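You operate a simulated robot arm through the tools that you are given. There is no shell and no other tool. Be economical: measure what you need, move in short steps, check, and stop when the job is done.

You are at the controls of a simulated two-armed robot. One attempt, no reset.

## Task
Get the computer online: reset the router, grey cable into LINE, yellow cable into a port that works.
Fine: wake the computer with the YES key.

It is judged by the outcome, as a careful person would: the job done as asked, and still so three seconds after it is handed in. It fails if anything else is knocked over, pushed out of place, dropped, spilled or broken.

## Robot
Two 7-joint arms with two-finger parallel grippers on one trunk, on a base that drives. Base frame: it is fixed to the floor where the robot stands at the start and does not move with it; the origin is under the middle of the robot, x ahead of it, y to its left, z up. Readings come in mm, degrees, newtons and seconds.
The left shoulder is at the start at [85, 182, 1015], the right one opposite. With the tool pointing down near the work surface each hand reaches from about 280 to 760 mm from the robot's upright axis, wherever it stands, measured 20 degrees to its own side. Places, roughly: computer [700, 900, 600]; monitor [800, 0, 1000]; monitor neck [900, 0, 900]; red switch [400, 600, 700]; reset key [800, -300, 900]; router [900, -400, 900]; volume knob [700, -300, 900]; yes key [500, -200, 700]. Payload 3.91 kg a hand.
The tool frame of a hand sits at the grasp point between the pads (the TCP): z along the fingers, y along the line on which they close. The tips reach 30 mm beyond it. The gripper opens to 110 mm. The fingers are 20 mm wide and 10 mm thick; the gripper's body (48 by 112 mm) begins 55 mm behind the TCP.
Orientation is that of the tool frame in the base frame, as [roll, pitch, yaw] about the fixed x, y, z axes, in that order (R = Rz(yaw) Ry(pitch) Rx(roll)). With the fingers straight down and closing along the base's y, the tool's x points along the base's -x, its y along +y and its z along -z.

## Interface
- The arms move only by the tool drive_tool. It takes "left_increments", "right_increments" or both (then of equal length, played together; a hand with none holds still); each is a list that holds one entry, the list of rows, each a list of 7 numbers: the shift along the tool's x, y, z in units of 250 mm (1.0 is 250 mm), then the turn, a rotation vector about the tool's x, y, z in units of 60 degrees (1.0 is 60 degrees), then the gripper command, from -1 (shut) to 1 (fully open), values between in proportion. In form: [[[tx, ty, tz, ax, ay, az, claw], ...]]. A call has 1 to 10 rows; each row is the pose to reach, as a shift and turn from the pose commanded when the call began, along the tool's axes at that moment. A call with a number of a shift or a turn outside -1 to 1 is refused whole. A row lasts 0.2 s, in which the tool goes at most 50 mm and 8.6 degrees; a call with a longer step from one row to the next is refused whole, and so is a gripper value outside its range. A pose out of reach is approached as far as the arm can. The call stops where the force on the tool passes 70 N (or 10 N more than at its start, if that is more) or the arm is blocked; 0.2 s more then pass. Each finger travels about 72 mm/s and halts on what it meets, pressing with about 27 N; the grip force reading is that of the motor and also rises with nothing between the fingers. The clock runs only during rows and for 0.2 s after the last one: add rows that repeat a pose to give the fingers time. It gives the time, the measured TCP pose, the force on the tool (base axes), the opening and the grip force at its end, in the units of the frame above (readings bear some noise), with the torque about the TCP (base axes, N m) and any sound that the robot's microphone picked up, and new pictures: "views" is both (left out), scene, wrist or none (wrist: the cameras of the hands that moved).
- Cameras (640 x 400 px; columns grow to the right, rows downward): "scene" is now at [244.7, -3.1, 1232.9]; the picture's right is [-0.04, -1.00, 0.00], its down [-0.24, 0.01, -0.97] and it looks along [0.97, -0.04, -0.24] (base axes); focal length 214 px, centre (320, 200). "left" rides on the left gripper at [73, -17, -103] in its tool frame; the picture's right is [0.23, 0.97, 0.00], its down [-0.76, 0.18, -0.62] and it looks along [-0.61, 0.14, 0.78] (tool axes); focal length 222 px, centre (320, 200). "right" rides on the right gripper at [72, 17, -103] in its tool frame; the picture's right is [-0.23, 0.97, 0.00], its down [-0.76, -0.18, -0.62] and it looks along [-0.61, -0.14, 0.78] (tool axes); focal length 222 px, centre (320, 200). There is no depth. A picture from a camera that has moved, and an enlarged one, comes with that camera's place and axes in the base frame and with its lens.
- lift_body(by): slides the trunk up (or, below 0, down) by that many mm; the arms and the scene camera ride with it, the base frame stays. It gives what a move gives, with no picture.
- base_move(legs): drives the robot by 1 to 6 legs, each [ahead, left, turn to the left] in mm, mm and degrees, along the robot's own axes; the way and the turn of a leg run together, so that a leg with both is an arc; at most 1500 mm and 180 degrees a leg. The arms and the cameras ride along, it lands a little off, and it stops where it bumps. It gives what a move gives, and a new picture of the scene camera.
- head_to(pan, tilt): turns the head with the scene camera to pan (to the left, within 80 degrees either way) and tilt (down, from -29 to 69), counted from straight ahead of the robot. It gives what a move gives, and a new picture of the scene camera.
- close_up(camera, box): a new picture of the part [left, top, right, bottom] of that camera's present view, enlarged. The clock stands still meanwhile.
- close_job(): hands the job in; it is judged then, once.

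Work in short steps. Places have to be worked out from the pictures, the camera data and where the tool is seen: move nearer, look again, correct. Check each grasp and each placing, and mend what went wrong. You have 120 turns and 260 pictures in all, those below and enlarged ones among them. Open the grippers and draw the arms clear of the work before you hand the job in, unless the task says otherwise; then end with one line.

The tools are called after "Request:" as a command line: name --argument value ..., lists and objects as JSON in quotes. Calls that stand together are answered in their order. drive_tool: Moves the arms, as the interface text tells. Its arguments: {"type":"object","properties":{"left_increments":{"type":"array","items":{"type":"array","items":{"type":"array","items":{"type":"number"}}}},"right_increments":{"type":"array","items":{"type":"array","items":{"type":"array","items":{"type":"number"}}}},"views":{"type":"string","enum":["both","scene","wrist","none"]}},"required":[]} The other tools are called the same way: lift_body (by) slides the trunk up or down; base_move (legs) drives the base; head_to (pan, tilt) turns the head that bears the scene camera; close_up (camera, box) takes an enlarged picture of a part of a camera's view; close_job () hands the job in.

At the start:

```text
time_s: 0.0
left_eef_pos: [365.5, 12.7, 1197.5]
left_tool_rot: [179.9, 0.1, -179.8]
left_ft_force: [0.0, -0.8, -0.3]
left_wrist_torque: [0.01, 0.0, -0.01]
left_finger_gap: 110.0
left_grasp_force: 0.1
right_eef_pos: [348.0, -356.7, 1169.8]
right_tool_rot: [179.9, 0.1, 180.0]
right_ft_force: [0.0, 0.5, -0.8]
right_wrist_torque: [0.02, 0.02, -0.01]
right_finger_gap: 110.3
right_grasp_force: 0.1
trunk travel left (down, up): [-275.0, 239.0]
robot x, y, heading: [-0.7, 3.2, -0.1]
head pan, tilt: [-2.1, 13.8]
```

scene: 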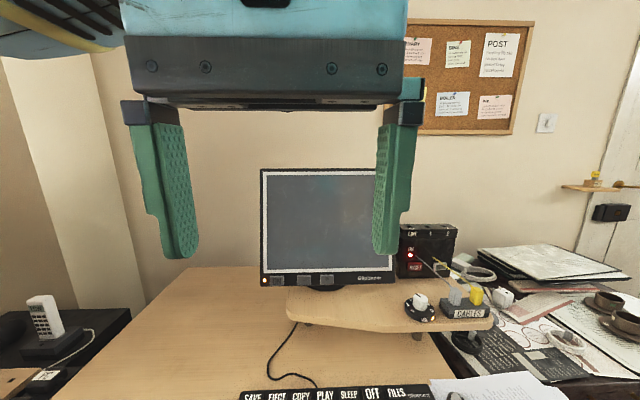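
right: 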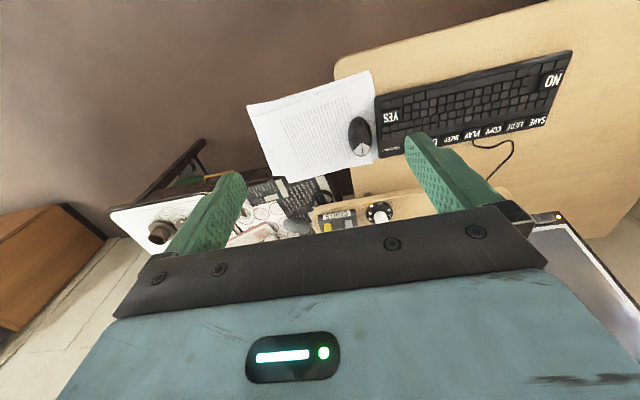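
left: 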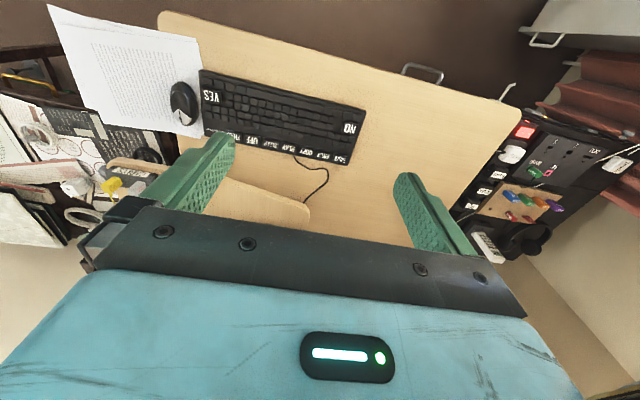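

The left hand blocks part of the view. I start by enlarging the router area and the pinboard for clues.

Request:
close_up --camera "scene" --box '[380, 210, 540, 350]'

Request:
close_up --camera "scene" --box '[400, 20, 560, 140]'

Request:
close_up --camera "left" --box '[440, 80, 640, 270]'

```text
2.86 times, centred on (460, 280) of scene
camera zoom: at [244.7, -3.1, 1232.9], right [-0.04, -1.0, 0.0], down [-0.24, 0.01, -0.97], along [0.97, -0.04, -0.24], focal length 613 px, centre (-80, -29)
```

zoom: 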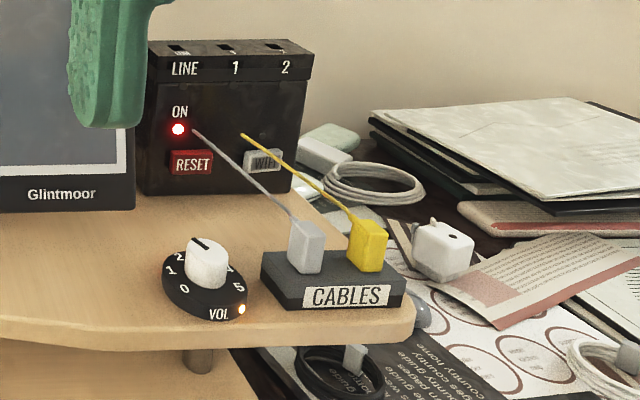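

```text
3.33 times, centred on (480, 80) of scene
camera zoom: at [244.7, -3.1, 1232.9], right [-0.04, -1.0, 0.0], down [-0.24, 0.01, -0.97], along [0.97, -0.04, -0.24], focal length 715 px, centre (-213, 600)
```

zoom: 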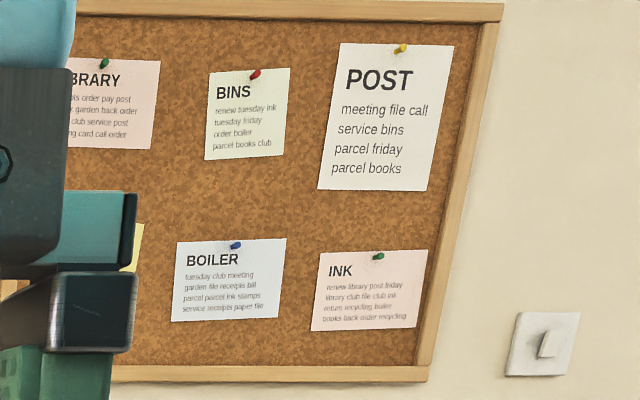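

```text
2.11 times, centred on (540, 175) of left
camera zoom: at [293.2, -3.6, 1302.3], right [-0.23, 0.97, 0.0], down [0.76, 0.18, 0.62], along [0.61, 0.14, -0.78], focal length 468 px, centre (-143, 253)
```

zoom: 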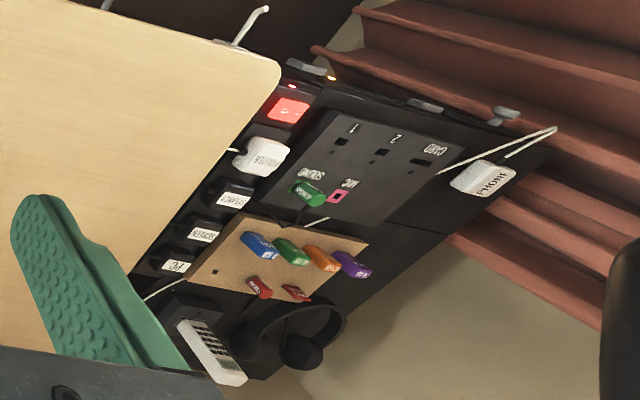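

The left hand blocks the scene view, so I move it left. I also close the right gripper and bring it over the YES key, judged near [500,-205,~700].

Request:
drive_tool --left_increments '[[[0, 0.2, 0, 0, 0, 0, 1], [0, 0.4, 0, 0, 0, 0, 1], [0, 0.6, 0, 0, 0, 0, 1], [0, 0.8, 0, 0, 0, 0, 1], [0, 1, 0, 0, 0, 0, 1], [0, 1, 0, 0, 0, 0, 1], [0, 1, 0, 0, 0, 0, 1], [0, 1, 0, 0, 0, 0, 1], [0, 1, 0, 0, 0, 0, 1]]]' --right_increments '[[[-0.06, 0.06, 0.16, 0, 0, 0, -1], [-0.12, 0.12, 0.32, 0, 0, 0, -1], [-0.18, 0.18, 0.48, 0, 0, 0, -1], [-0.24, 0.24, 0.64, 0, 0, 0, -1], [-0.3, 0.3, 0.8, 0, 0, 0, -1], [-0.36, 0.36, 0.96, 0, 0, 0, -1], [-0.46, 0.46, 1, 0, 0, 0, -1], [-0.56, 0.56, 1, 0, 0, 0, -1], [-0.6, 0.6, 1, 0, 0, 0, -1]]]'

Request:
close_up --camera "scene" --box '[230, 150, 490, 320]'

```text
time_s: 2.0
left_eef_pos: [371.7, 234.8, 1147.9]
left_tool_rot: [-179.9, 0.0, -179.9]
left_ft_force: [-0.1, 0.2, 0.9]
left_wrist_torque: [-0.01, 0.04, 0.03]
left_finger_gap: 109.8
left_grasp_force: 0.0
left hand out of reach, approached as far as the arm can: row 3, 4, 5, 6, 7, 8, 9
right_eef_pos: [498.8, -206.7, 920.2]
right_tool_rot: [-180.0, 0.1, -180.0]
right_ft_force: [0.8, -0.3, 0.3]
right_wrist_torque: [0.0, 0.0, -0.03]
right_finger_gap: 0.1
right_grasp_force: 27.0
trunk travel left (down, up): [-275.0, 239.0]
robot x, y, heading: [-3.5, -1.5, 0.1]
head pan, tilt: [-2.1, 13.8]
camera scene: at [244.8, -3.2, 1232.9], right [-0.04, -1.0, 0.0], down [-0.24, 0.01, -0.97], along [0.97, -0.04, -0.24], focal length 214 px, centre (320, 200)
camera right: at [426.8, -189.8, 1023.2], right [0.23, 0.97, 0.0], down [0.76, -0.18, 0.62], along [0.61, -0.14, -0.78], focal length 222 px, centre (320, 200)
camera left: at [299.5, 218.0, 1252.6], right [-0.23, 0.97, 0.0], down [0.76, 0.18, 0.62], along [0.61, 0.14, -0.78], focal length 222 px, centre (320, 200)
```

scene: 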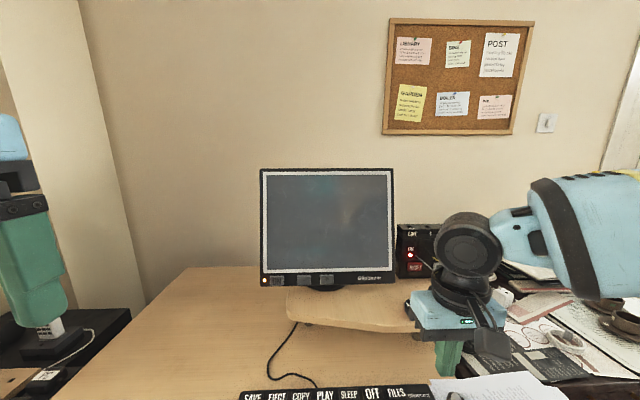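
right: 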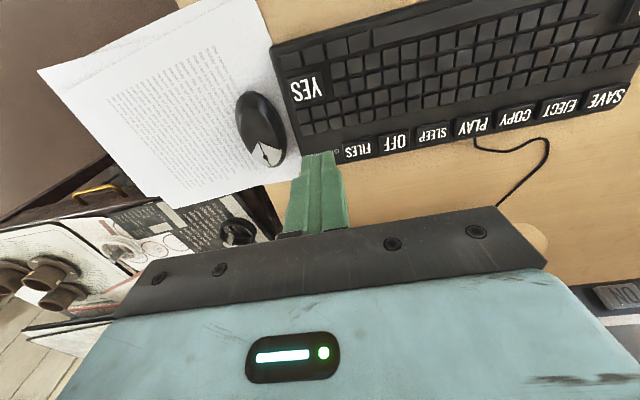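
left: 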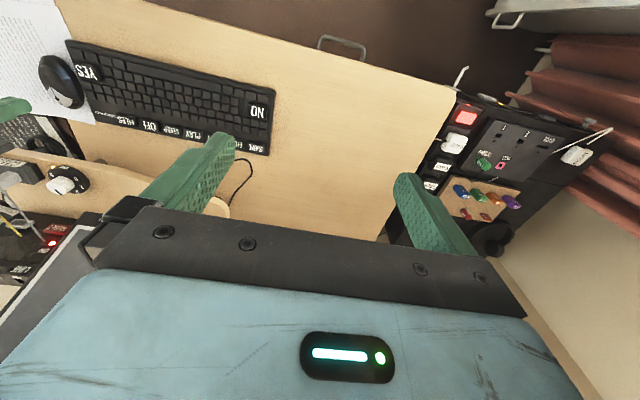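

```text
2.35 times, centred on (360, 235) of scene
camera zoom: at [244.8, -3.2, 1232.9], right [-0.04, -1.0, 0.0], down [-0.24, 0.01, -0.97], along [0.97, -0.04, -0.24], focal length 505 px, centre (226, 118)
```

zoom: 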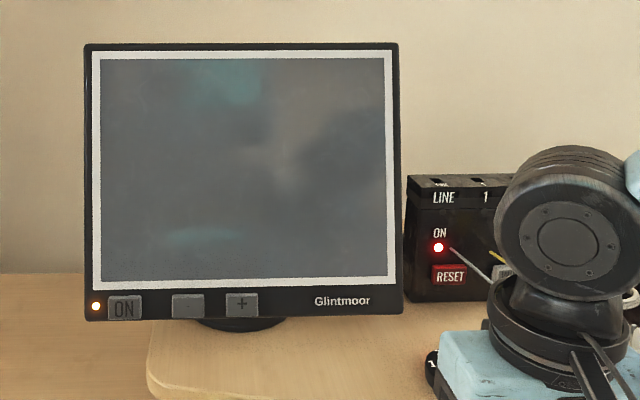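

Triangulating three views puts YES at about [481,-217,749]. I move above it, with the tips about 50 mm above the key.

Request:
drive_tool --right_increments '[[[0.037, -0.02, 0.18, 0, 0, 0, -1], [0.075, -0.043, 0.36, 0, 0, 0, -1], [0.075, -0.043, 0.36, 0, 0, 0, -1]]]' --views "wrist"

```text
time_s: 2.8
left_eef_pos: [371.5, 234.7, 1148.3]
left_tool_rot: [-179.9, 0.1, -179.9]
left_ft_force: [-0.5, -0.2, 0.4]
left_wrist_torque: [-0.06, 0.02, -0.02]
left_finger_gap: 110.0
left_grasp_force: 0.1
right_eef_pos: [478.4, -218.2, 829.9]
right_tool_rot: [179.9, 0.1, -180.0]
right_ft_force: [-0.1, -0.7, -0.9]
right_wrist_torque: [-0.01, -0.01, -0.01]
right_finger_gap: 0.1
right_grasp_force: 26.7
trunk travel left (down, up): [-275.0, 239.0]
robot x, y, heading: [0.6, -0.4, -0.1]
head pan, tilt: [-2.1, 13.8]
camera right: at [406.5, -200.6, 933.4], right [0.23, 0.97, 0.0], down [0.76, -0.18, 0.62], along [0.61, -0.14, -0.78], focal length 222 px, centre (320, 200)
```

right: 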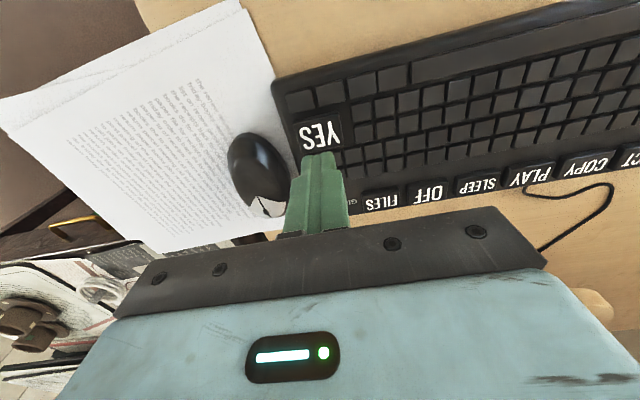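

The target is confirmed at [482,-218]. I press down gently in small steps.

Request:
drive_tool --right_increments '[[[-0.016, 0, 0.1, 0, 0, 0, -1], [-0.016, 0, 0.17, 0, 0, 0, -1], [-0.016, 0, 0.19, 0, 0, 0, -1], [-0.016, 0, 0.2, 0, 0, 0, -1], [-0.016, 0, 0.21, 0, 0, 0, -1], [-0.016, 0, 0.216, 0, 0, 0, -1]]]'

```text
time_s: 4.2
left_eef_pos: [371.5, 235.2, 1149.1]
left_tool_rot: [-179.9, 0.0, -179.9]
left_ft_force: [-0.5, -0.3, 0.2]
left_wrist_torque: [0.02, 0.0, -0.01]
left_finger_gap: 109.9
left_grasp_force: 0.1
right_eef_pos: [484.0, -217.7, 777.1]
right_tool_rot: [179.9, 0.1, 180.0]
right_ft_force: [0.3, 0.2, 1.5]
right_wrist_torque: [0.01, -0.02, -0.02]
right_finger_gap: 0.0
right_grasp_force: 27.1
trunk travel left (down, up): [-275.0, 239.0]
robot x, y, heading: [3.0, -3.4, -0.3]
head pan, tilt: [-2.1, 13.8]
heard: click
camera scene: at [244.5, -3.0, 1233.0], right [-0.04, -1.0, 0.0], down [-0.24, 0.01, -0.97], along [0.97, -0.04, -0.24], focal length 214 px, centre (320, 200)
camera right: at [411.6, -200.7, 879.2], right [0.23, 0.97, 0.0], down [0.76, -0.18, 0.62], along [0.61, -0.14, -0.78], focal length 222 px, centre (320, 200)
```

scene: 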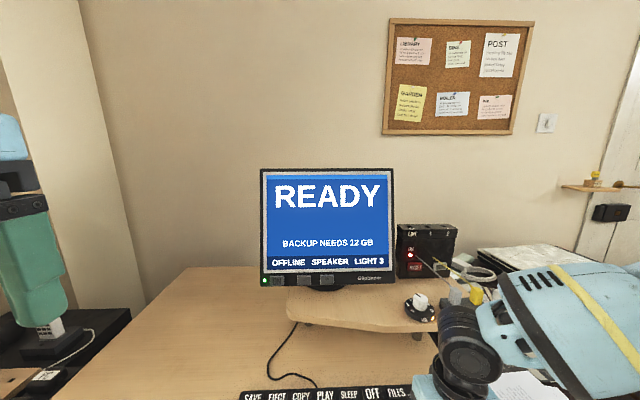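
right: 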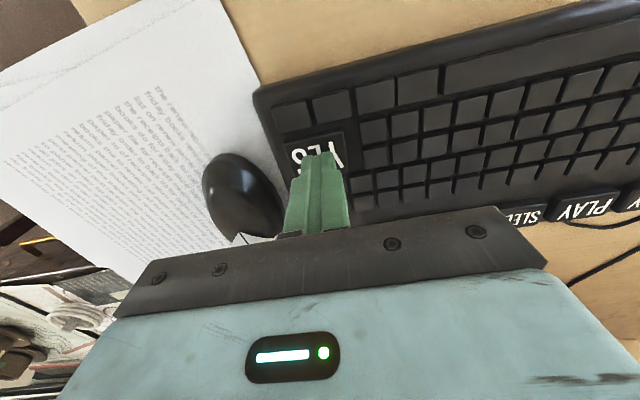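

The key clicked and the screen reads READY, with OFFLINE shown. I retract the right hand up and back, then look down to see how far I can drive.

Request:
drive_tool --right_increments '[[[0, 0, -0.2, 0, 0, 0, -1], [0, 0, -0.4, 0, 0, 0, -1], [0.1, 0, -0.58, 0, 0, 0, -1], [0.2, -0.1, -0.75, 0, 0, 0, -1], [0.3, -0.2, -0.9, 0, 0, 0, 0], [0.4, -0.3, -1, 0, 0, 0, 0], [0.5, -0.4, -1, 0, 0, 0, 0]]]' --views "wrist"

Request:
head_to --pan -25 --tilt 50

```text
refused: row 3 steps farther than a row can; nothing moved
```

```text
time_s: 5.2
left_eef_pos: [372.5, 235.6, 1148.3]
left_tool_rot: [-180.0, 0.0, -179.9]
left_ft_force: [-0.7, 0.9, -0.1]
left_wrist_torque: [0.01, 0.01, -0.01]
left_finger_gap: 109.9
left_grasp_force: 0.1
right_eef_pos: [483.1, -216.4, 776.7]
right_tool_rot: [-179.9, 0.1, -180.0]
right_ft_force: [0.5, 0.7, 1.6]
right_wrist_torque: [0.01, -0.02, -0.02]
right_finger_gap: 0.0
right_grasp_force: 27.1
trunk travel left (down, up): [-275.0, 239.0]
robot x, y, heading: [-0.7, -3.2, 0.2]
head pan, tilt: [-25.0, 50.0]
camera scene: at [221.2, -32.0, 1177.3], right [-0.42, -0.91, 0.0], down [-0.69, 0.32, -0.64], along [0.58, -0.27, -0.77], focal length 214 px, centre (320, 200)
```

scene: 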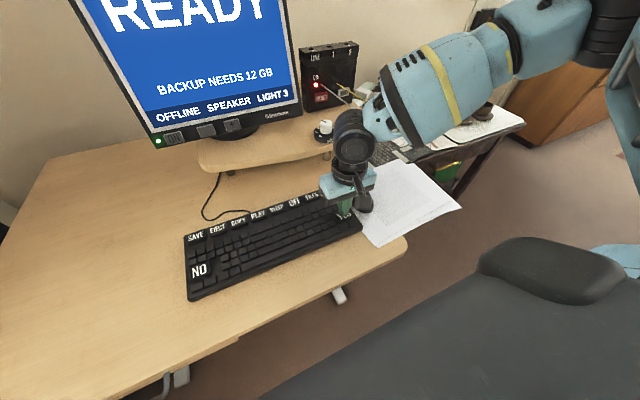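

The YES press is done. I retract with smaller steps and take another look.

Request:
drive_tool --right_increments '[[[0, 0, -0.19, 0, 0, 0, -1], [0, 0, -0.38, 0, 0, 0, -1], [0.05, 0, -0.55, 0, 0, 0, -1], [0.15, -0.05, -0.7, 0, 0, 0, -1], [0.25, -0.13, -0.83, 0, 0, 0, 0], [0.35, -0.25, -0.94, 0, 0, 0, 0], [0.45, -0.4, -0.94, 0, 0, 0, 0]]]' --views "scene"

Request:
head_to --pan -20 --tilt 25

Request:
close_up --camera "scene" --box '[270, 130, 430, 230]'

```text
time_s: 6.8
left_eef_pos: [371.7, 233.5, 1150.3]
left_tool_rot: [-179.9, 0.1, -179.9]
left_ft_force: [-0.1, -0.8, 0.9]
left_wrist_torque: [0.04, -0.02, 0.0]
left_finger_gap: 110.4
left_grasp_force: 0.0
right_eef_pos: [368.4, -317.8, 1012.7]
right_tool_rot: [179.9, 0.0, -180.0]
right_ft_force: [-0.8, -0.9, -0.6]
right_wrist_torque: [0.0, -0.01, -0.03]
right_finger_gap: 55.1
right_grasp_force: 0.0
trunk travel left (down, up): [-275.0, 239.0]
robot x, y, heading: [-1.2, 1.1, -0.2]
head pan, tilt: [-25.0, 50.0]
camera scene: at [220.6, -33.4, 1177.3], right [-0.42, -0.91, 0.0], down [-0.69, 0.32, -0.64], along [0.58, -0.27, -0.77], focal length 214 px, centre (320, 200)
```

scene: 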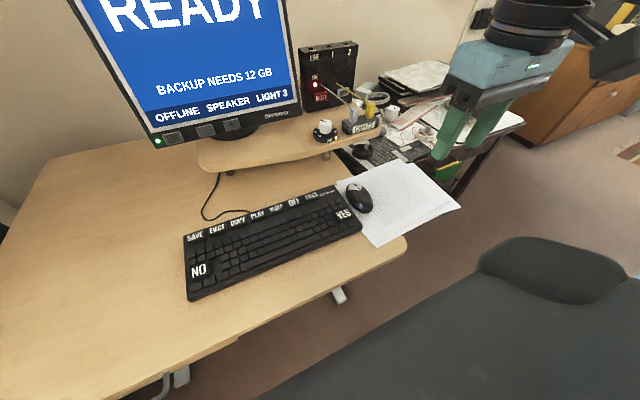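

```text
time_s: 7.7
left_eef_pos: [372.1, 234.9, 1148.6]
left_tool_rot: [-179.9, -0.1, -179.9]
left_ft_force: [0.1, -0.5, 0.2]
left_wrist_torque: [-0.03, 0.03, -0.01]
left_finger_gap: 109.9
left_grasp_force: 0.0
right_eef_pos: [369.6, -315.5, 1012.3]
right_tool_rot: [-180.0, 0.2, 179.9]
right_ft_force: [0.4, 0.2, -0.1]
right_wrist_torque: [0.02, -0.03, 0.01]
right_finger_gap: 55.2
right_grasp_force: 0.0
trunk travel left (down, up): [-275.0, 239.0]
robot x, y, heading: [1.6, -0.5, 0.0]
head pan, tilt: [-20.0, 25.0]
camera scene: at [237.9, -31.2, 1214.6], right [-0.34, -0.94, 0.0], down [-0.4, 0.14, -0.91], along [0.85, -0.31, -0.42], focal length 214 px, centre (320, 200)
```

scene: 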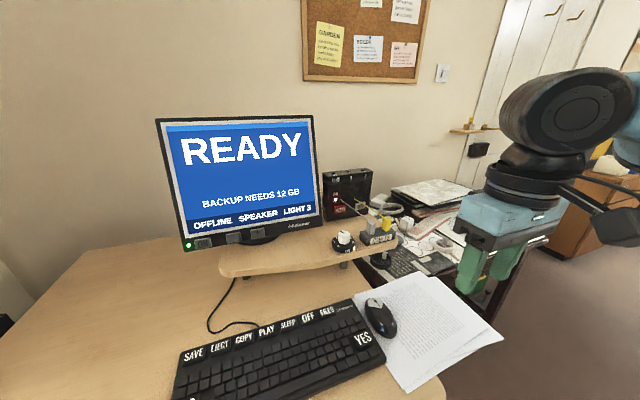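

```text
4.00 times, centred on (350, 180) of scene
camera zoom: at [237.9, -31.2, 1214.6], right [-0.34, -0.94, 0.0], down [-0.4, 0.14, -0.91], along [0.85, -0.31, -0.42], focal length 858 px, centre (200, 280)
```

zoom: 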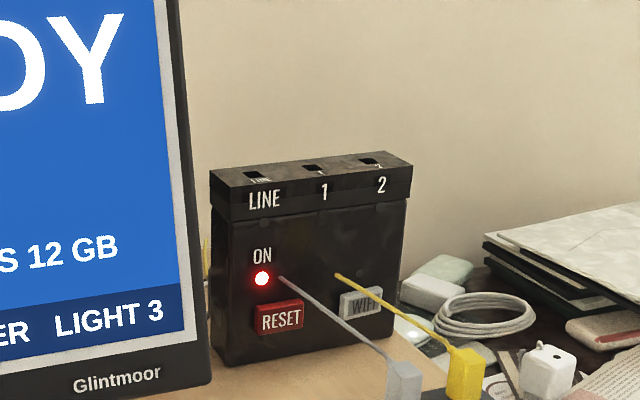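

Now I carry the right hand forward and up, for a closer wrist-camera look at the router and cable stand.

Request:
drive_tool --right_increments '[[[0, 0, -0.19, 0, 0, 0, 0], [0, 0, -0.38, 0, 0, 0, 0], [-0.1, 0, -0.5, 0, 0, 0, 0], [-0.26, 0, -0.55, 0, 0, 0, 0], [-0.45, 0, -0.55, 0, 0, 0, 0], [-0.62, 0, -0.55, 0, 0, 0, 0], [-0.76, 0, -0.55, 0, 0, 0, 0]]]' --views "wrist"

Request:
close_up --camera "right" --box '[230, 60, 550, 260]'

```text
time_s: 9.3
left_eef_pos: [374.1, 233.7, 1148.4]
left_tool_rot: [-179.8, -0.1, -179.8]
left_ft_force: [-0.5, 0.9, 0.1]
left_wrist_torque: [0.02, 0.05, -0.03]
left_finger_gap: 110.0
left_grasp_force: 0.1
right_eef_pos: [563.5, -316.7, 1148.0]
right_tool_rot: [179.9, -0.1, -180.0]
right_ft_force: [0.0, -0.4, 0.3]
right_wrist_torque: [0.0, 0.02, 0.0]
right_finger_gap: 54.7
right_grasp_force: 0.0
trunk travel left (down, up): [-275.0, 239.0]
robot x, y, heading: [-1.0, -0.1, -0.0]
head pan, tilt: [-20.0, 25.0]
camera right: at [491.2, -300.9, 1251.3], right [0.23, 0.97, 0.0], down [0.76, -0.18, 0.62], along [0.61, -0.14, -0.78], focal length 222 px, centre (320, 200)
```

right: 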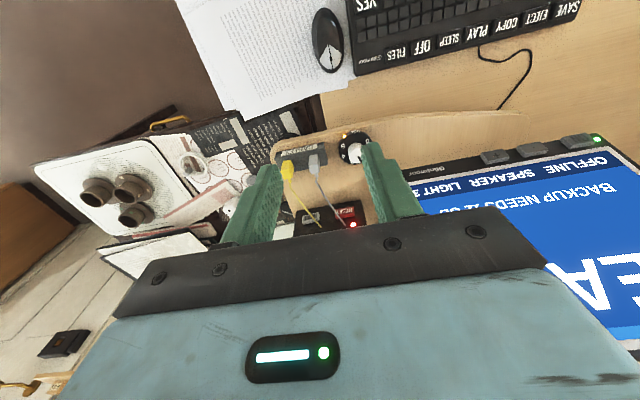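

```text
2.00 times, centred on (390, 160) of right
camera zoom: at [491.2, -300.9, 1251.3], right [0.23, 0.97, 0.0], down [0.76, -0.18, 0.62], along [0.61, -0.14, -0.78], focal length 444 px, centre (180, 280)
```

zoom: 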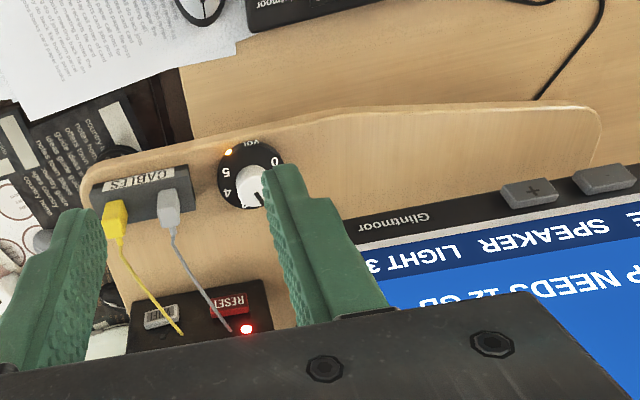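

Triangulation gives RESET ≈ [836,-323,870], the ports at about x 861, z 995 with y ≈ -309 (LINE), -361 (1) and -414 (2), and the plugs near [696,-357,868] and [694,-413,870]. I shut the gripper and go to a 40°-tilted pose in front of and above RESET.

Request:
drive_tool --right_increments '[[[-0.1, 0, 0.07, 0, -0.1, 0, -1], [-0.2, 0, 0.14, 0, -0.2, 0, -1], [-0.3, 0, 0.21, 0, -0.3, 0, -1], [-0.4, 0, 0.28, 0, -0.4, 0, -1], [-0.5, 0, 0.35, 0, -0.5, 0, -1], [-0.6, 0, 0.42, 0, -0.6, 0, -1], [-0.7, 0, 0.5, 0, -0.667, 0, -1], [-0.7, 0, 0.55, 0, -0.667, 0, -1]]]'

Request:
close_up --camera "right" --box '[200, 40, 440, 190]'

```text
time_s: 11.1
left_eef_pos: [371.3, 235.7, 1149.7]
left_tool_rot: [-179.9, 0.2, -179.9]
left_ft_force: [0.1, 0.5, -0.2]
left_wrist_torque: [0.0, -0.03, -0.01]
left_finger_gap: 110.0
left_grasp_force: 0.0
right_eef_pos: [736.8, -318.3, 1011.1]
right_tool_rot: [-180.0, 40.1, -179.9]
right_ft_force: [-0.3, 0.3, -0.2]
right_wrist_torque: [0.02, 0.02, 0.02]
right_finger_gap: 0.0
right_grasp_force: 27.3
trunk travel left (down, up): [-275.0, 239.0]
robot x, y, heading: [-0.5, -0.7, 0.1]
head pan, tilt: [-20.0, 25.0]
camera scene: at [237.7, -31.3, 1214.7], right [-0.34, -0.94, 0.0], down [-0.4, 0.14, -0.91], along [0.85, -0.31, -0.42], focal length 214 px, centre (320, 200)
camera right: at [615.1, -301.0, 1043.1], right [0.17, 0.97, 0.15], down [0.18, -0.18, 0.97], along [0.97, -0.14, -0.21], focal length 222 px, centre (320, 200)
```

scene: 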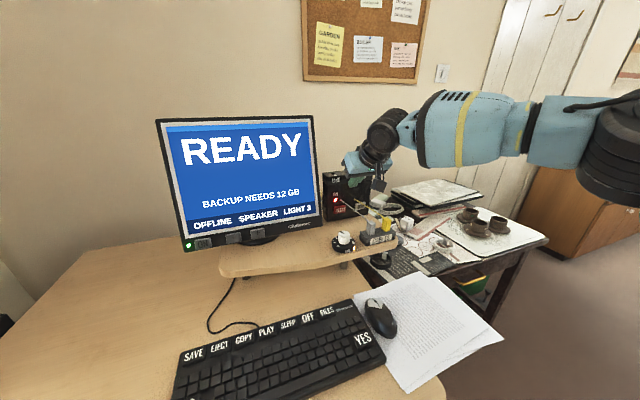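
right: 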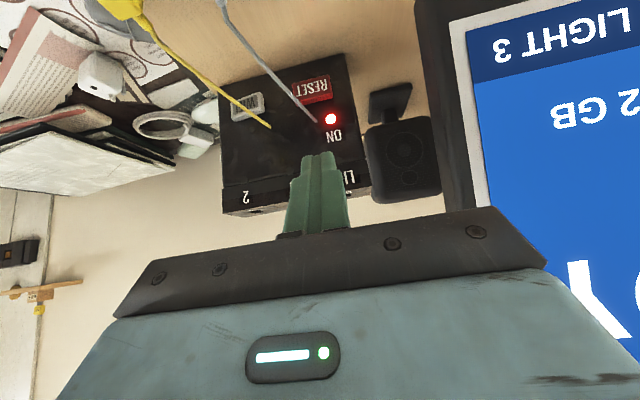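

```text
2.67 times, centred on (320, 115) of right
camera zoom: at [615.1, -301.0, 1043.1], right [0.17, 0.97, 0.15], down [0.18, -0.18, 0.97], along [0.97, -0.14, -0.21], focal length 592 px, centre (320, 427)
```

zoom: 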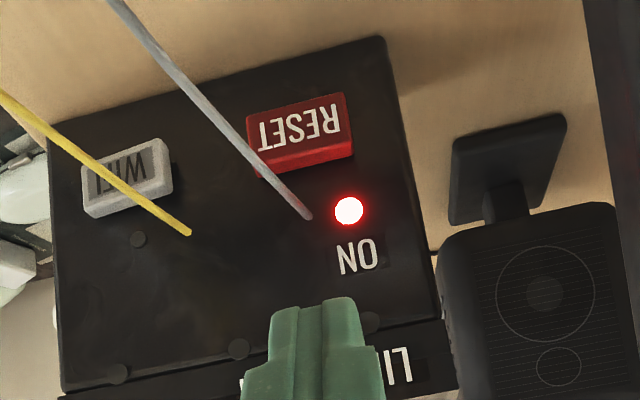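

RESET is confirmed at about [836,-321,867], and the grey cable passes on its right. I descend to a pre-press pose just in front of it, slightly left at y=-313.

Request:
drive_tool --right_increments '[[[0.04, 0.005, 0.12, 0, 0, 0, -1], [0.08, 0.01, 0.24, 0, 0, 0, -1], [0.12, 0.015, 0.36, 0, 0, 0, -1], [0.172, 0.02, 0.504, 0, 0, 0, -1], [0.172, 0.02, 0.504, 0, 0, 0, -1]]]'

Request:
close_up --camera "scene" --box '[300, 150, 460, 260]'

```text
time_s: 12.3
left_eef_pos: [371.3, 235.3, 1149.8]
left_tool_rot: [-179.8, 0.2, -179.9]
left_ft_force: [0.0, -0.6, 0.3]
left_wrist_torque: [-0.02, -0.01, -0.02]
left_finger_gap: 109.9
left_grasp_force: 0.1
right_eef_pos: [785.2, -312.5, 889.2]
right_tool_rot: [180.0, 40.1, 179.8]
right_ft_force: [0.8, 0.5, 0.3]
right_wrist_torque: [-0.03, 0.01, 0.02]
right_finger_gap: 0.0
right_grasp_force: 27.0
trunk travel left (down, up): [-275.0, 239.0]
robot x, y, heading: [-0.3, -2.5, -0.1]
head pan, tilt: [-20.0, 25.0]
camera scene: at [237.4, -30.9, 1214.8], right [-0.34, -0.94, 0.0], down [-0.4, 0.14, -0.91], along [0.85, -0.31, -0.42], focal length 214 px, centre (320, 200)
camera right: at [664.0, -296.4, 920.7], right [0.17, 0.97, 0.15], down [0.18, -0.18, 0.97], along [0.97, -0.14, -0.21], focal length 222 px, centre (320, 200)
```

scene: 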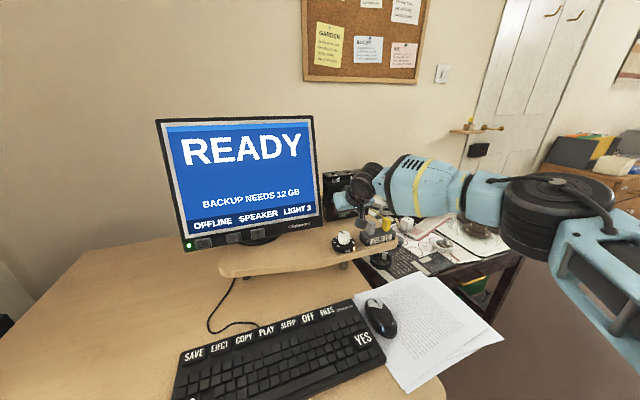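
right: 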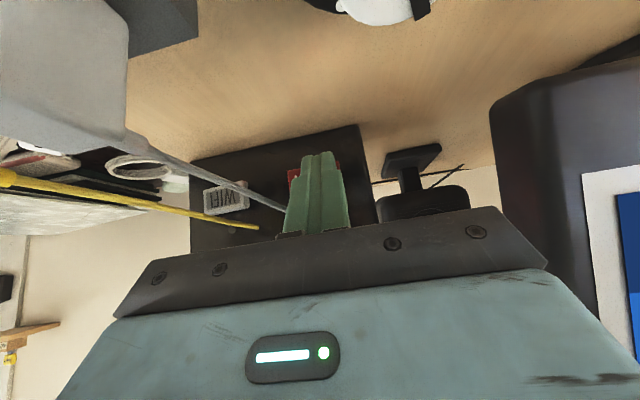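

```text
3.64 times, centred on (380, 205) of scene
camera zoom: at [237.4, -30.9, 1214.8], right [-0.34, -0.94, 0.0], down [-0.4, 0.14, -0.91], along [0.85, -0.31, -0.42], focal length 780 px, centre (102, 182)
```

zoom: 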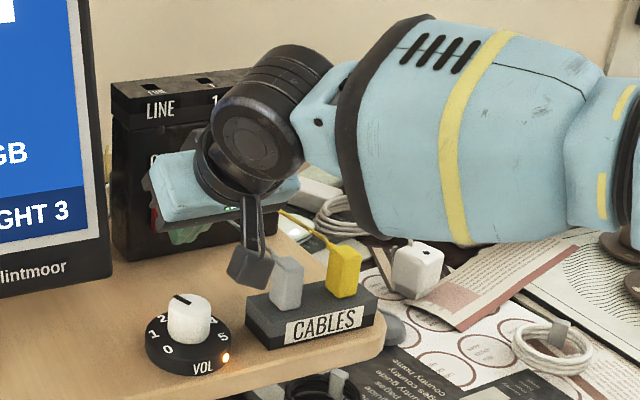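

The tip is lined up with RESET and clear of the plugs. I press forward along +x.

Request:
drive_tool --right_increments '[[[-0.046, 0, 0.039, 0, 0, 0, -1], [-0.061, 0, 0.051, 0, 0, 0, -1], [-0.073, 0, 0.062, 0, 0, 0, -1], [-0.083, 0, 0.069, 0, 0, 0, -1], [-0.092, 0, 0.077, 0, 0, 0, -1], [-0.1, 0, 0.084, 0, 0, 0, -1]]]'

```text
time_s: 13.7
left_eef_pos: [371.8, 234.1, 1149.2]
left_tool_rot: [-179.9, 0.1, -179.9]
left_ft_force: [0.7, -0.6, -0.1]
left_wrist_torque: [0.01, 0.0, 0.0]
left_finger_gap: 109.7
left_grasp_force: 0.0
right_eef_pos: [792.7, -312.8, 889.3]
right_tool_rot: [179.9, 40.1, 180.0]
right_ft_force: [-0.3, 0.1, -0.7]
right_wrist_torque: [0.0, 0.01, 0.0]
right_finger_gap: 0.0
right_grasp_force: 26.5
right hand out of reach, approached as far as the arm can: row 1, 2, 3, 4, 5, 6
trunk travel left (down, up): [-275.0, 239.0]
robot x, y, heading: [2.6, 0.4, 0.1]
head pan, tilt: [-20.0, 25.0]
camera scene: at [237.9, -31.1, 1214.7], right [-0.34, -0.94, 0.0], down [-0.4, 0.14, -0.91], along [0.85, -0.31, -0.42], focal length 214 px, centre (320, 200)
camera right: at [671.4, -296.3, 920.6], right [0.17, 0.97, 0.15], down [0.18, -0.18, 0.97], along [0.97, -0.14, -0.21], focal length 222 px, centre (320, 200)
```

scene: 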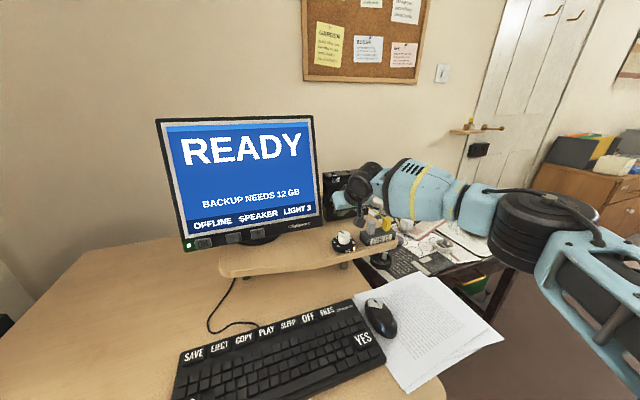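
right: 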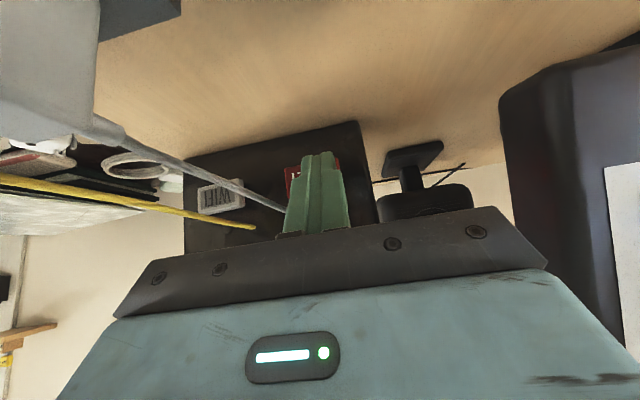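

The arm runs out of reach, so the base must come forward. I retreat the hand up first, then look straight down to judge clearance to the desk edge.

Request:
drive_tool --right_increments '[[[0.05, 0, -0.14, 0, 0, 0, -1], [0.05, 0, -0.3, 0, 0, 0, -1], [0.05, 0, -0.46, 0, 0, 0, -1], [0.05, 0, -0.6, 0, 0, 0, -1]]]' --views "none"

Request:
head_to --pan 0 --tilt 69

```text
time_s: 14.7
left_eef_pos: [371.6, 235.1, 1149.3]
left_tool_rot: [-179.9, 0.1, -179.9]
left_ft_force: [-0.9, -0.3, 1.0]
left_wrist_torque: [0.03, -0.04, 0.03]
left_finger_gap: 110.2
left_grasp_force: 0.0
right_eef_pos: [684.2, -312.0, 994.8]
right_tool_rot: [-179.9, 40.0, -180.0]
right_ft_force: [-0.3, -0.4, -1.2]
right_wrist_torque: [0.01, 0.0, -0.02]
right_finger_gap: 0.0
right_grasp_force: 27.1
trunk travel left (down, up): [-275.0, 239.0]
robot x, y, heading: [-1.8, -0.4, 0.2]
head pan, tilt: [-20.0, 25.0]
```

```text
time_s: 15.8
left_eef_pos: [371.6, 234.9, 1148.8]
left_tool_rot: [-179.9, 0.0, -179.9]
left_ft_force: [0.1, 0.3, 0.2]
left_wrist_torque: [0.04, -0.01, 0.01]
left_finger_gap: 110.1
left_grasp_force: 0.1
right_eef_pos: [686.0, -312.6, 993.6]
right_tool_rot: [-179.9, 40.1, -180.0]
right_ft_force: [0.2, -0.4, 0.7]
right_wrist_torque: [0.01, 0.01, -0.01]
right_finger_gap: 0.0
right_grasp_force: 26.6
trunk travel left (down, up): [-275.0, 239.0]
robot x, y, heading: [2.4, 1.0, 0.1]
head pan, tilt: [0.0, 68.8]
camera scene: at [207.4, 0.4, 1155.3], right [0.0, -1.0, 0.0], down [-0.93, 0.0, -0.36], along [0.36, 0.0, -0.93], focal length 214 px, centre (320, 200)
```

scene: 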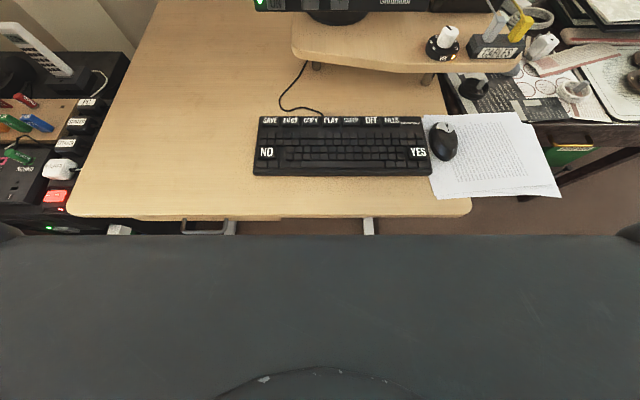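

The wide dark yoke is above desk height and looks able to overhang the desk, whose edge is at about x=333. I pull the right hand back 200 mm, then drive ahead 120 mm.

Request:
drive_tool --right_increments '[[[0.1, 0, -0.12, 0, 0, 0, -1], [0.2, 0, -0.24, 0, 0, 0, -1], [0.3, 0, -0.36, 0, 0, 0, -1], [0.4, 0, -0.48, 0, 0, 0, -1], [0.536, 0, -0.606, 0, 0, 0, -1]]]' --views "none"

Request:
base_move --legs '[[120, 0, 0]]'

```text
time_s: 17.0
left_eef_pos: [370.5, 235.4, 1150.4]
left_tool_rot: [-179.9, 0.1, -179.9]
left_ft_force: [0.6, -0.1, -0.5]
left_wrist_torque: [-0.03, -0.01, 0.0]
left_finger_gap: 109.9
left_grasp_force: 0.1
right_eef_pos: [482.2, -315.3, 1021.6]
right_tool_rot: [-180.0, 40.1, 180.0]
right_ft_force: [0.3, -0.3, -0.4]
right_wrist_torque: [-0.01, 0.0, -0.01]
right_finger_gap: 0.1
right_grasp_force: 27.2
trunk travel left (down, up): [-275.0, 239.0]
robot x, y, heading: [1.9, 1.4, 0.1]
head pan, tilt: [0.0, 68.8]
```

```text
time_s: 18.3
left_eef_pos: [491.0, 235.4, 1147.1]
left_tool_rot: [-180.0, 0.1, -179.9]
left_ft_force: [-0.5, -0.2, 0.9]
left_wrist_torque: [-0.04, -0.01, 0.0]
left_finger_gap: 109.9
left_grasp_force: 0.0
right_eef_pos: [604.3, -312.8, 1021.7]
right_tool_rot: [180.0, 40.2, -179.7]
right_ft_force: [-0.5, -0.1, -0.7]
right_wrist_torque: [-0.01, 0.04, 0.01]
right_finger_gap: 0.0
right_grasp_force: 26.8
trunk travel left (down, up): [-275.0, 239.0]
robot x, y, heading: [118.9, 1.1, 0.1]
head pan, tilt: [0.0, 68.8]
camera scene: at [326.7, 0.6, 1155.1], right [0.0, -1.0, 0.0], down [-0.93, 0.0, -0.36], along [0.36, 0.0, -0.93], focal length 214 px, centre (320, 200)
```

scene: 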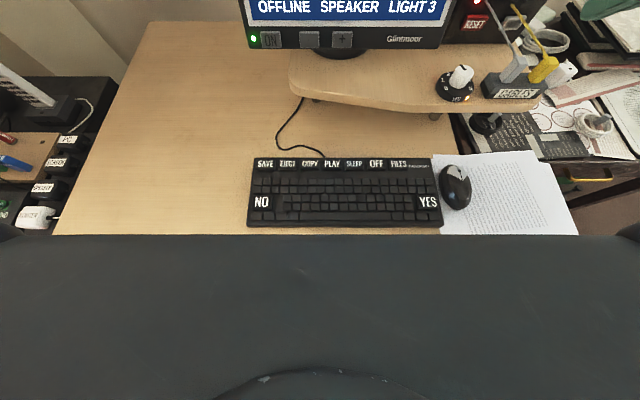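

The base moved 120 mm with no bump. I return to the pre-press pose and then press RESET in the same call.

Request:
drive_tool --right_increments '[[[-0.12, 0, 0.138, 0, 0, 0, -1], [-0.24, 0, 0.276, 0, 0, 0, -1], [-0.363, 0, 0.414, 0, 0, 0, -1], [-0.32, 0, 0.58, 0, 0, 0, -1], [-0.27, 0, 0.73, 0, 0, 0, -1], [-0.22, 0, 0.865, 0, 0, 0, -1], [-0.255, 0, 0.9, 0, 0, 0, -1], [-0.277, 0, 0.92, 0, 0, 0, -1]]]'

```text
time_s: 20.1
left_eef_pos: [490.1, 235.2, 1149.0]
left_tool_rot: [-180.0, 0.1, -180.0]
left_ft_force: [-0.2, 0.5, 0.3]
left_wrist_torque: [0.0, 0.0, 0.02]
left_finger_gap: 110.1
left_grasp_force: 0.0
right_eef_pos: [805.0, -312.4, 891.1]
right_tool_rot: [-180.0, 40.1, -179.9]
right_ft_force: [0.3, 0.2, 0.1]
right_wrist_torque: [0.01, 0.02, 0.01]
right_finger_gap: 0.0
right_grasp_force: 27.1
trunk travel left (down, up): [-275.0, 239.0]
robot x, y, heading: [119.1, 3.4, -0.2]
head pan, tilt: [0.0, 68.8]
camera scene: at [326.2, 0.5, 1155.2], right [0.0, -1.0, 0.0], down [-0.93, 0.0, -0.36], along [0.36, 0.0, -0.93], focal length 214 px, centre (320, 200)
camera right: at [683.8, -296.3, 922.2], right [0.17, 0.97, 0.15], down [0.18, -0.18, 0.97], along [0.97, -0.14, -0.21], focal length 222 px, centre (320, 200)
```

scene: 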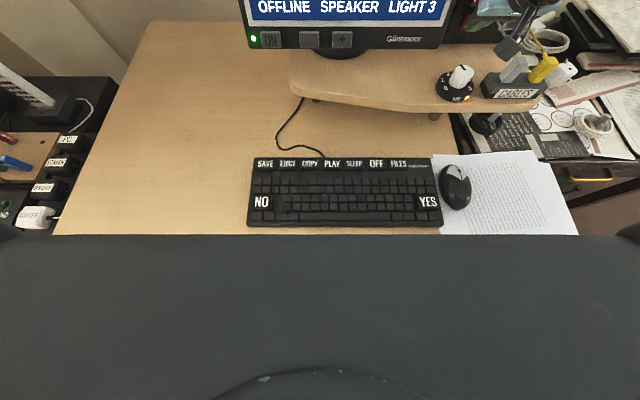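
right: 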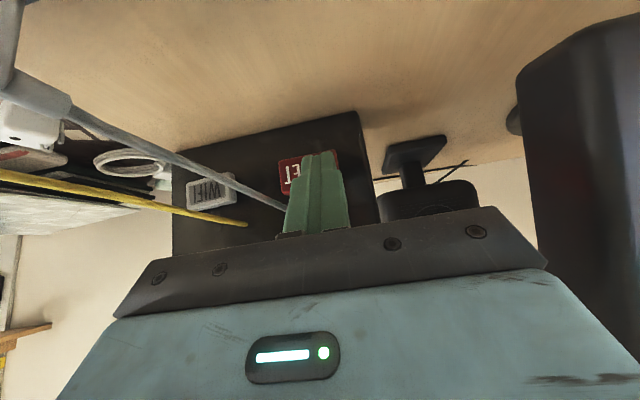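

The tip is just short of RESET. I press forward in small steps, lowering 4 mm.

Request:
drive_tool --right_increments '[[[-0.008, 0, 0.028, 0, 0, 0, -1], [-0.023, 0, 0.041, 0, 0, 0, -1], [-0.038, 0, 0.054, 0, 0, 0, -1], [-0.05, 0, 0.064, 0, 0, 0, -1]]]' --views "wrist"

```text
time_s: 21.1
left_eef_pos: [484.8, 235.6, 1149.8]
left_tool_rot: [-179.9, 0.3, 180.0]
left_ft_force: [-0.4, -0.9, 0.4]
left_wrist_torque: [-0.01, 0.01, 0.0]
left_finger_gap: 110.1
left_grasp_force: 0.1
right_eef_pos: [816.5, -313.6, 886.5]
right_tool_rot: [179.9, 39.9, -180.0]
right_ft_force: [-48.8, 3.3, 4.1]
right_wrist_torque: [0.27, 0.71, 0.12]
right_finger_gap: 0.1
right_grasp_force: 26.8
trunk travel left (down, up): [-275.0, 239.0]
robot x, y, heading: [116.1, -1.3, -0.0]
head pan, tilt: [0.0, 68.8]
heard: click
camera right: at [695.8, -296.3, 918.8], right [0.17, 0.97, 0.15], down [0.18, -0.18, 0.97], along [0.97, -0.14, -0.21], focal length 222 px, centre (320, 200)
```

right: 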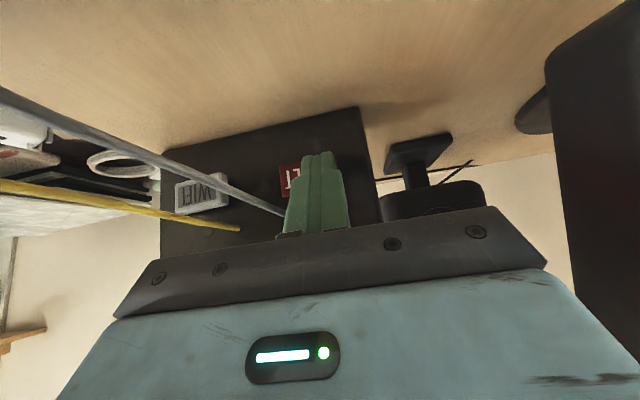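

Click heard with 49 N on the tool, so I stop and back off immediately. Then I check the router's light.

Request:
drive_tool --right_increments '[[[0.07, 0, -0.059, 0, 0, 0, -1], [0.1, 0, -0.2, 0, 0, 0, -1], [0.1, 0, -0.37, 0, 0, 0, -1], [0.15, 0, -0.53, 0, 0, 0, -1], [0.25, 0, -0.66, 0, 0, 0, -0.4], [0.35, 0, -0.78, 0, 0, 0, -0.4]]]' --views "wrist"

Request:
head_to --pan -30 --tilt 30

Request:
close_up --camera "right" --box '[160, 0, 480, 200]'

```text
time_s: 22.5
left_eef_pos: [489.8, 236.3, 1148.3]
left_tool_rot: [-179.9, 0.1, -179.9]
left_ft_force: [0.1, 0.2, -0.2]
left_wrist_torque: [0.01, -0.03, -0.01]
left_finger_gap: 109.8
left_grasp_force: 0.1
right_eef_pos: [628.9, -311.6, 979.0]
right_tool_rot: [-180.0, 40.2, -179.9]
right_ft_force: [0.3, 0.6, -0.1]
right_wrist_torque: [0.04, 0.0, -0.01]
right_finger_gap: 32.9
right_grasp_force: 0.1
trunk travel left (down, up): [-275.0, 239.0]
robot x, y, heading: [118.9, -1.4, 0.1]
head pan, tilt: [0.0, 68.8]
camera right: at [508.3, -295.3, 1010.6], right [0.17, 0.97, 0.15], down [0.18, -0.18, 0.97], along [0.97, -0.14, -0.21], focal length 222 px, centre (320, 200)
```

right: 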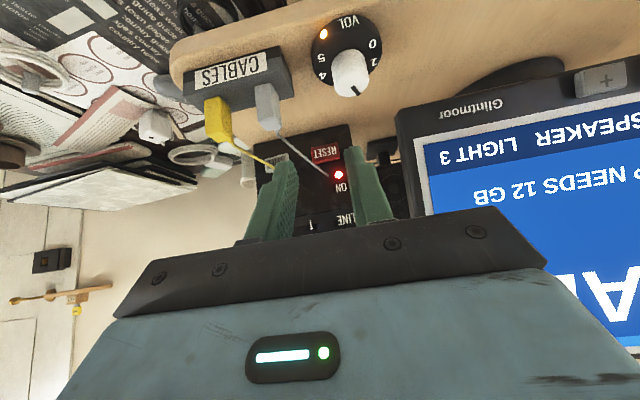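

```text
time_s: 23.5
left_eef_pos: [490.3, 233.9, 1148.3]
left_tool_rot: [-179.9, 0.0, -179.9]
left_ft_force: [-0.4, 0.0, -0.4]
left_wrist_torque: [-0.04, -0.03, 0.0]
left_finger_gap: 110.0
left_grasp_force: 0.0
right_eef_pos: [631.4, -311.0, 977.9]
right_tool_rot: [179.9, 40.0, -179.9]
right_ft_force: [0.4, -0.6, -0.4]
right_wrist_torque: [-0.01, 0.04, 0.0]
right_finger_gap: 33.0
right_grasp_force: 0.1
trunk travel left (down, up): [-275.0, 239.0]
robot x, y, heading: [119.5, -5.0, 0.0]
head pan, tilt: [-30.0, 30.0]
camera scene: at [348.5, -44.6, 1206.6], right [-0.5, -0.87, 0.0], down [-0.43, 0.25, -0.87], along [0.75, -0.43, -0.5], focal length 214 px, centre (320, 200)
```

scene: 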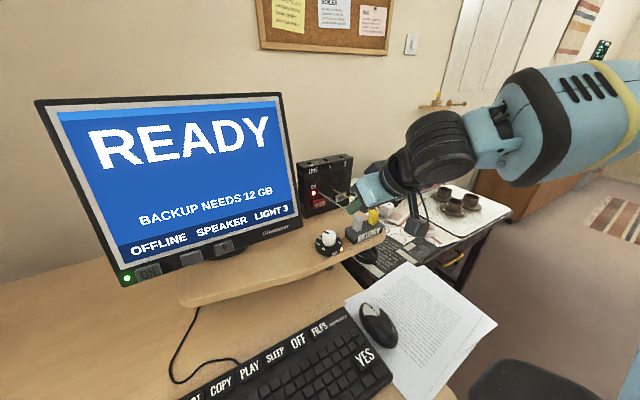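

```text
2.00 times, centred on (320, 100) of right
camera zoom: at [509.8, -295.2, 1010.1], right [0.17, 0.97, 0.15], down [0.18, -0.18, 0.97], along [0.97, -0.14, -0.21], focal length 444 px, centre (320, 400)
```

zoom: 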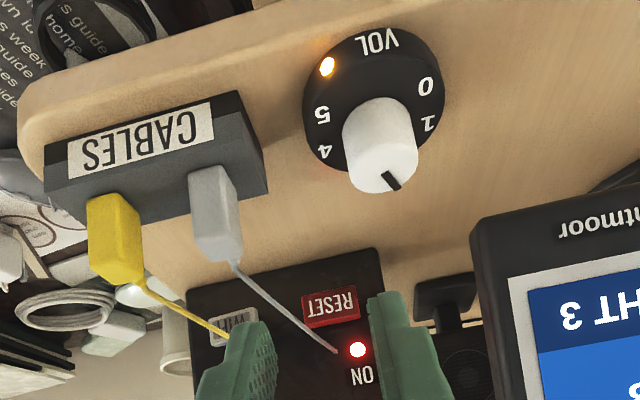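

The router hasn't moved and RESET clicked. The light is still red, which may just mean no line, so I'll recheck it later. I hover over the ports to inspect them and test reach.

Request:
drive_tool --right_increments '[[[-0.17, 0, 0.02, 0, 0, 0, -0.18], [-0.34, 0, 0.04, 0, 0, 0, -0.18], [-0.51, 0, 0.06, 0, 0, 0, -0.18], [-0.68, 0, 0.09, 0, 0, 0, -0.18], [-0.85, 0, 0.11, 0, 0, 0, -0.18], [-0.98, 0, 0.133, 0, 0, 0, -0.18]]]'

Request:
close_up --camera "right" --box '[200, 0, 440, 150]'

Request:
close_up --camera "scene" --box '[290, 140, 450, 260]'

```text
time_s: 24.9
left_eef_pos: [491.1, 235.4, 1148.8]
left_tool_rot: [-179.8, 0.0, -179.8]
left_ft_force: [0.8, 0.6, 1.1]
left_wrist_torque: [0.02, 0.0, 0.03]
left_finger_gap: 110.3
left_grasp_force: 0.1
right_eef_pos: [841.7, -314.6, 1112.0]
right_tool_rot: [179.9, 39.9, -179.8]
right_ft_force: [-0.6, 0.5, 0.8]
right_wrist_torque: [0.0, 0.05, 0.01]
right_finger_gap: 45.0
right_grasp_force: 0.0
trunk travel left (down, up): [-275.0, 239.0]
robot x, y, heading: [120.2, -0.5, -0.0]
head pan, tilt: [-30.0, 30.0]
camera scene: at [349.4, -44.9, 1206.4], right [-0.5, -0.87, 0.0], down [-0.43, 0.25, -0.87], along [0.75, -0.43, -0.5], focal length 214 px, centre (320, 200)
camera right: at [720.0, -298.0, 1143.2], right [0.17, 0.97, 0.15], down [0.18, -0.18, 0.97], along [0.97, -0.14, -0.21], focal length 222 px, centre (320, 200)
```

scene: 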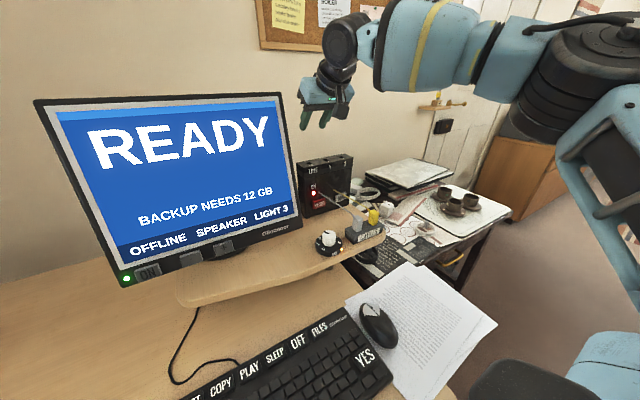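
right: 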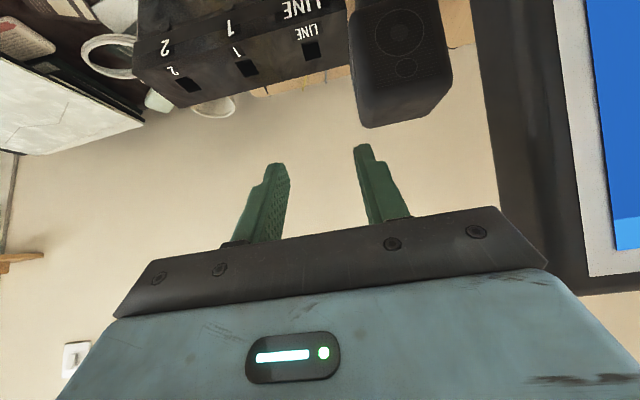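

```text
2.67 times, centred on (320, 75) of right
camera zoom: at [720.0, -298.0, 1143.2], right [0.17, 0.97, 0.15], down [0.18, -0.18, 0.97], along [0.97, -0.14, -0.21], focal length 592 px, centre (320, 533)
```

zoom: 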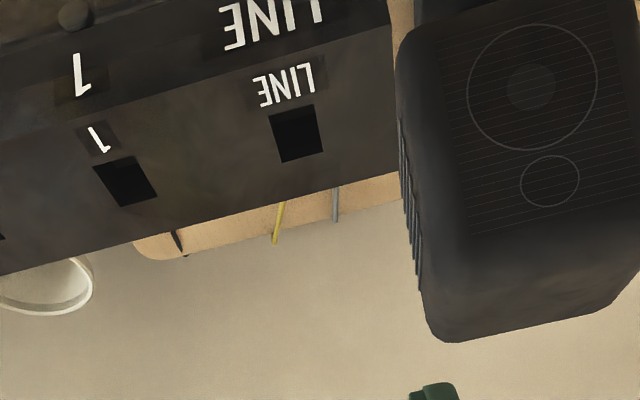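

```text
3.33 times, centred on (370, 200) of scene
camera zoom: at [349.4, -44.9, 1206.4], right [-0.5, -0.87, 0.0], down [-0.43, 0.25, -0.87], along [0.75, -0.43, -0.5], focal length 715 px, centre (153, 200)
```

zoom: 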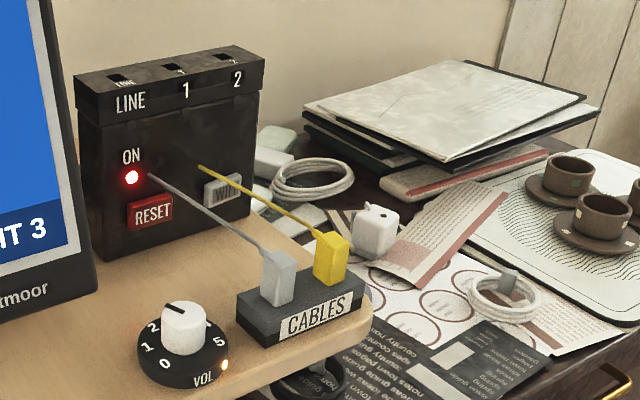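

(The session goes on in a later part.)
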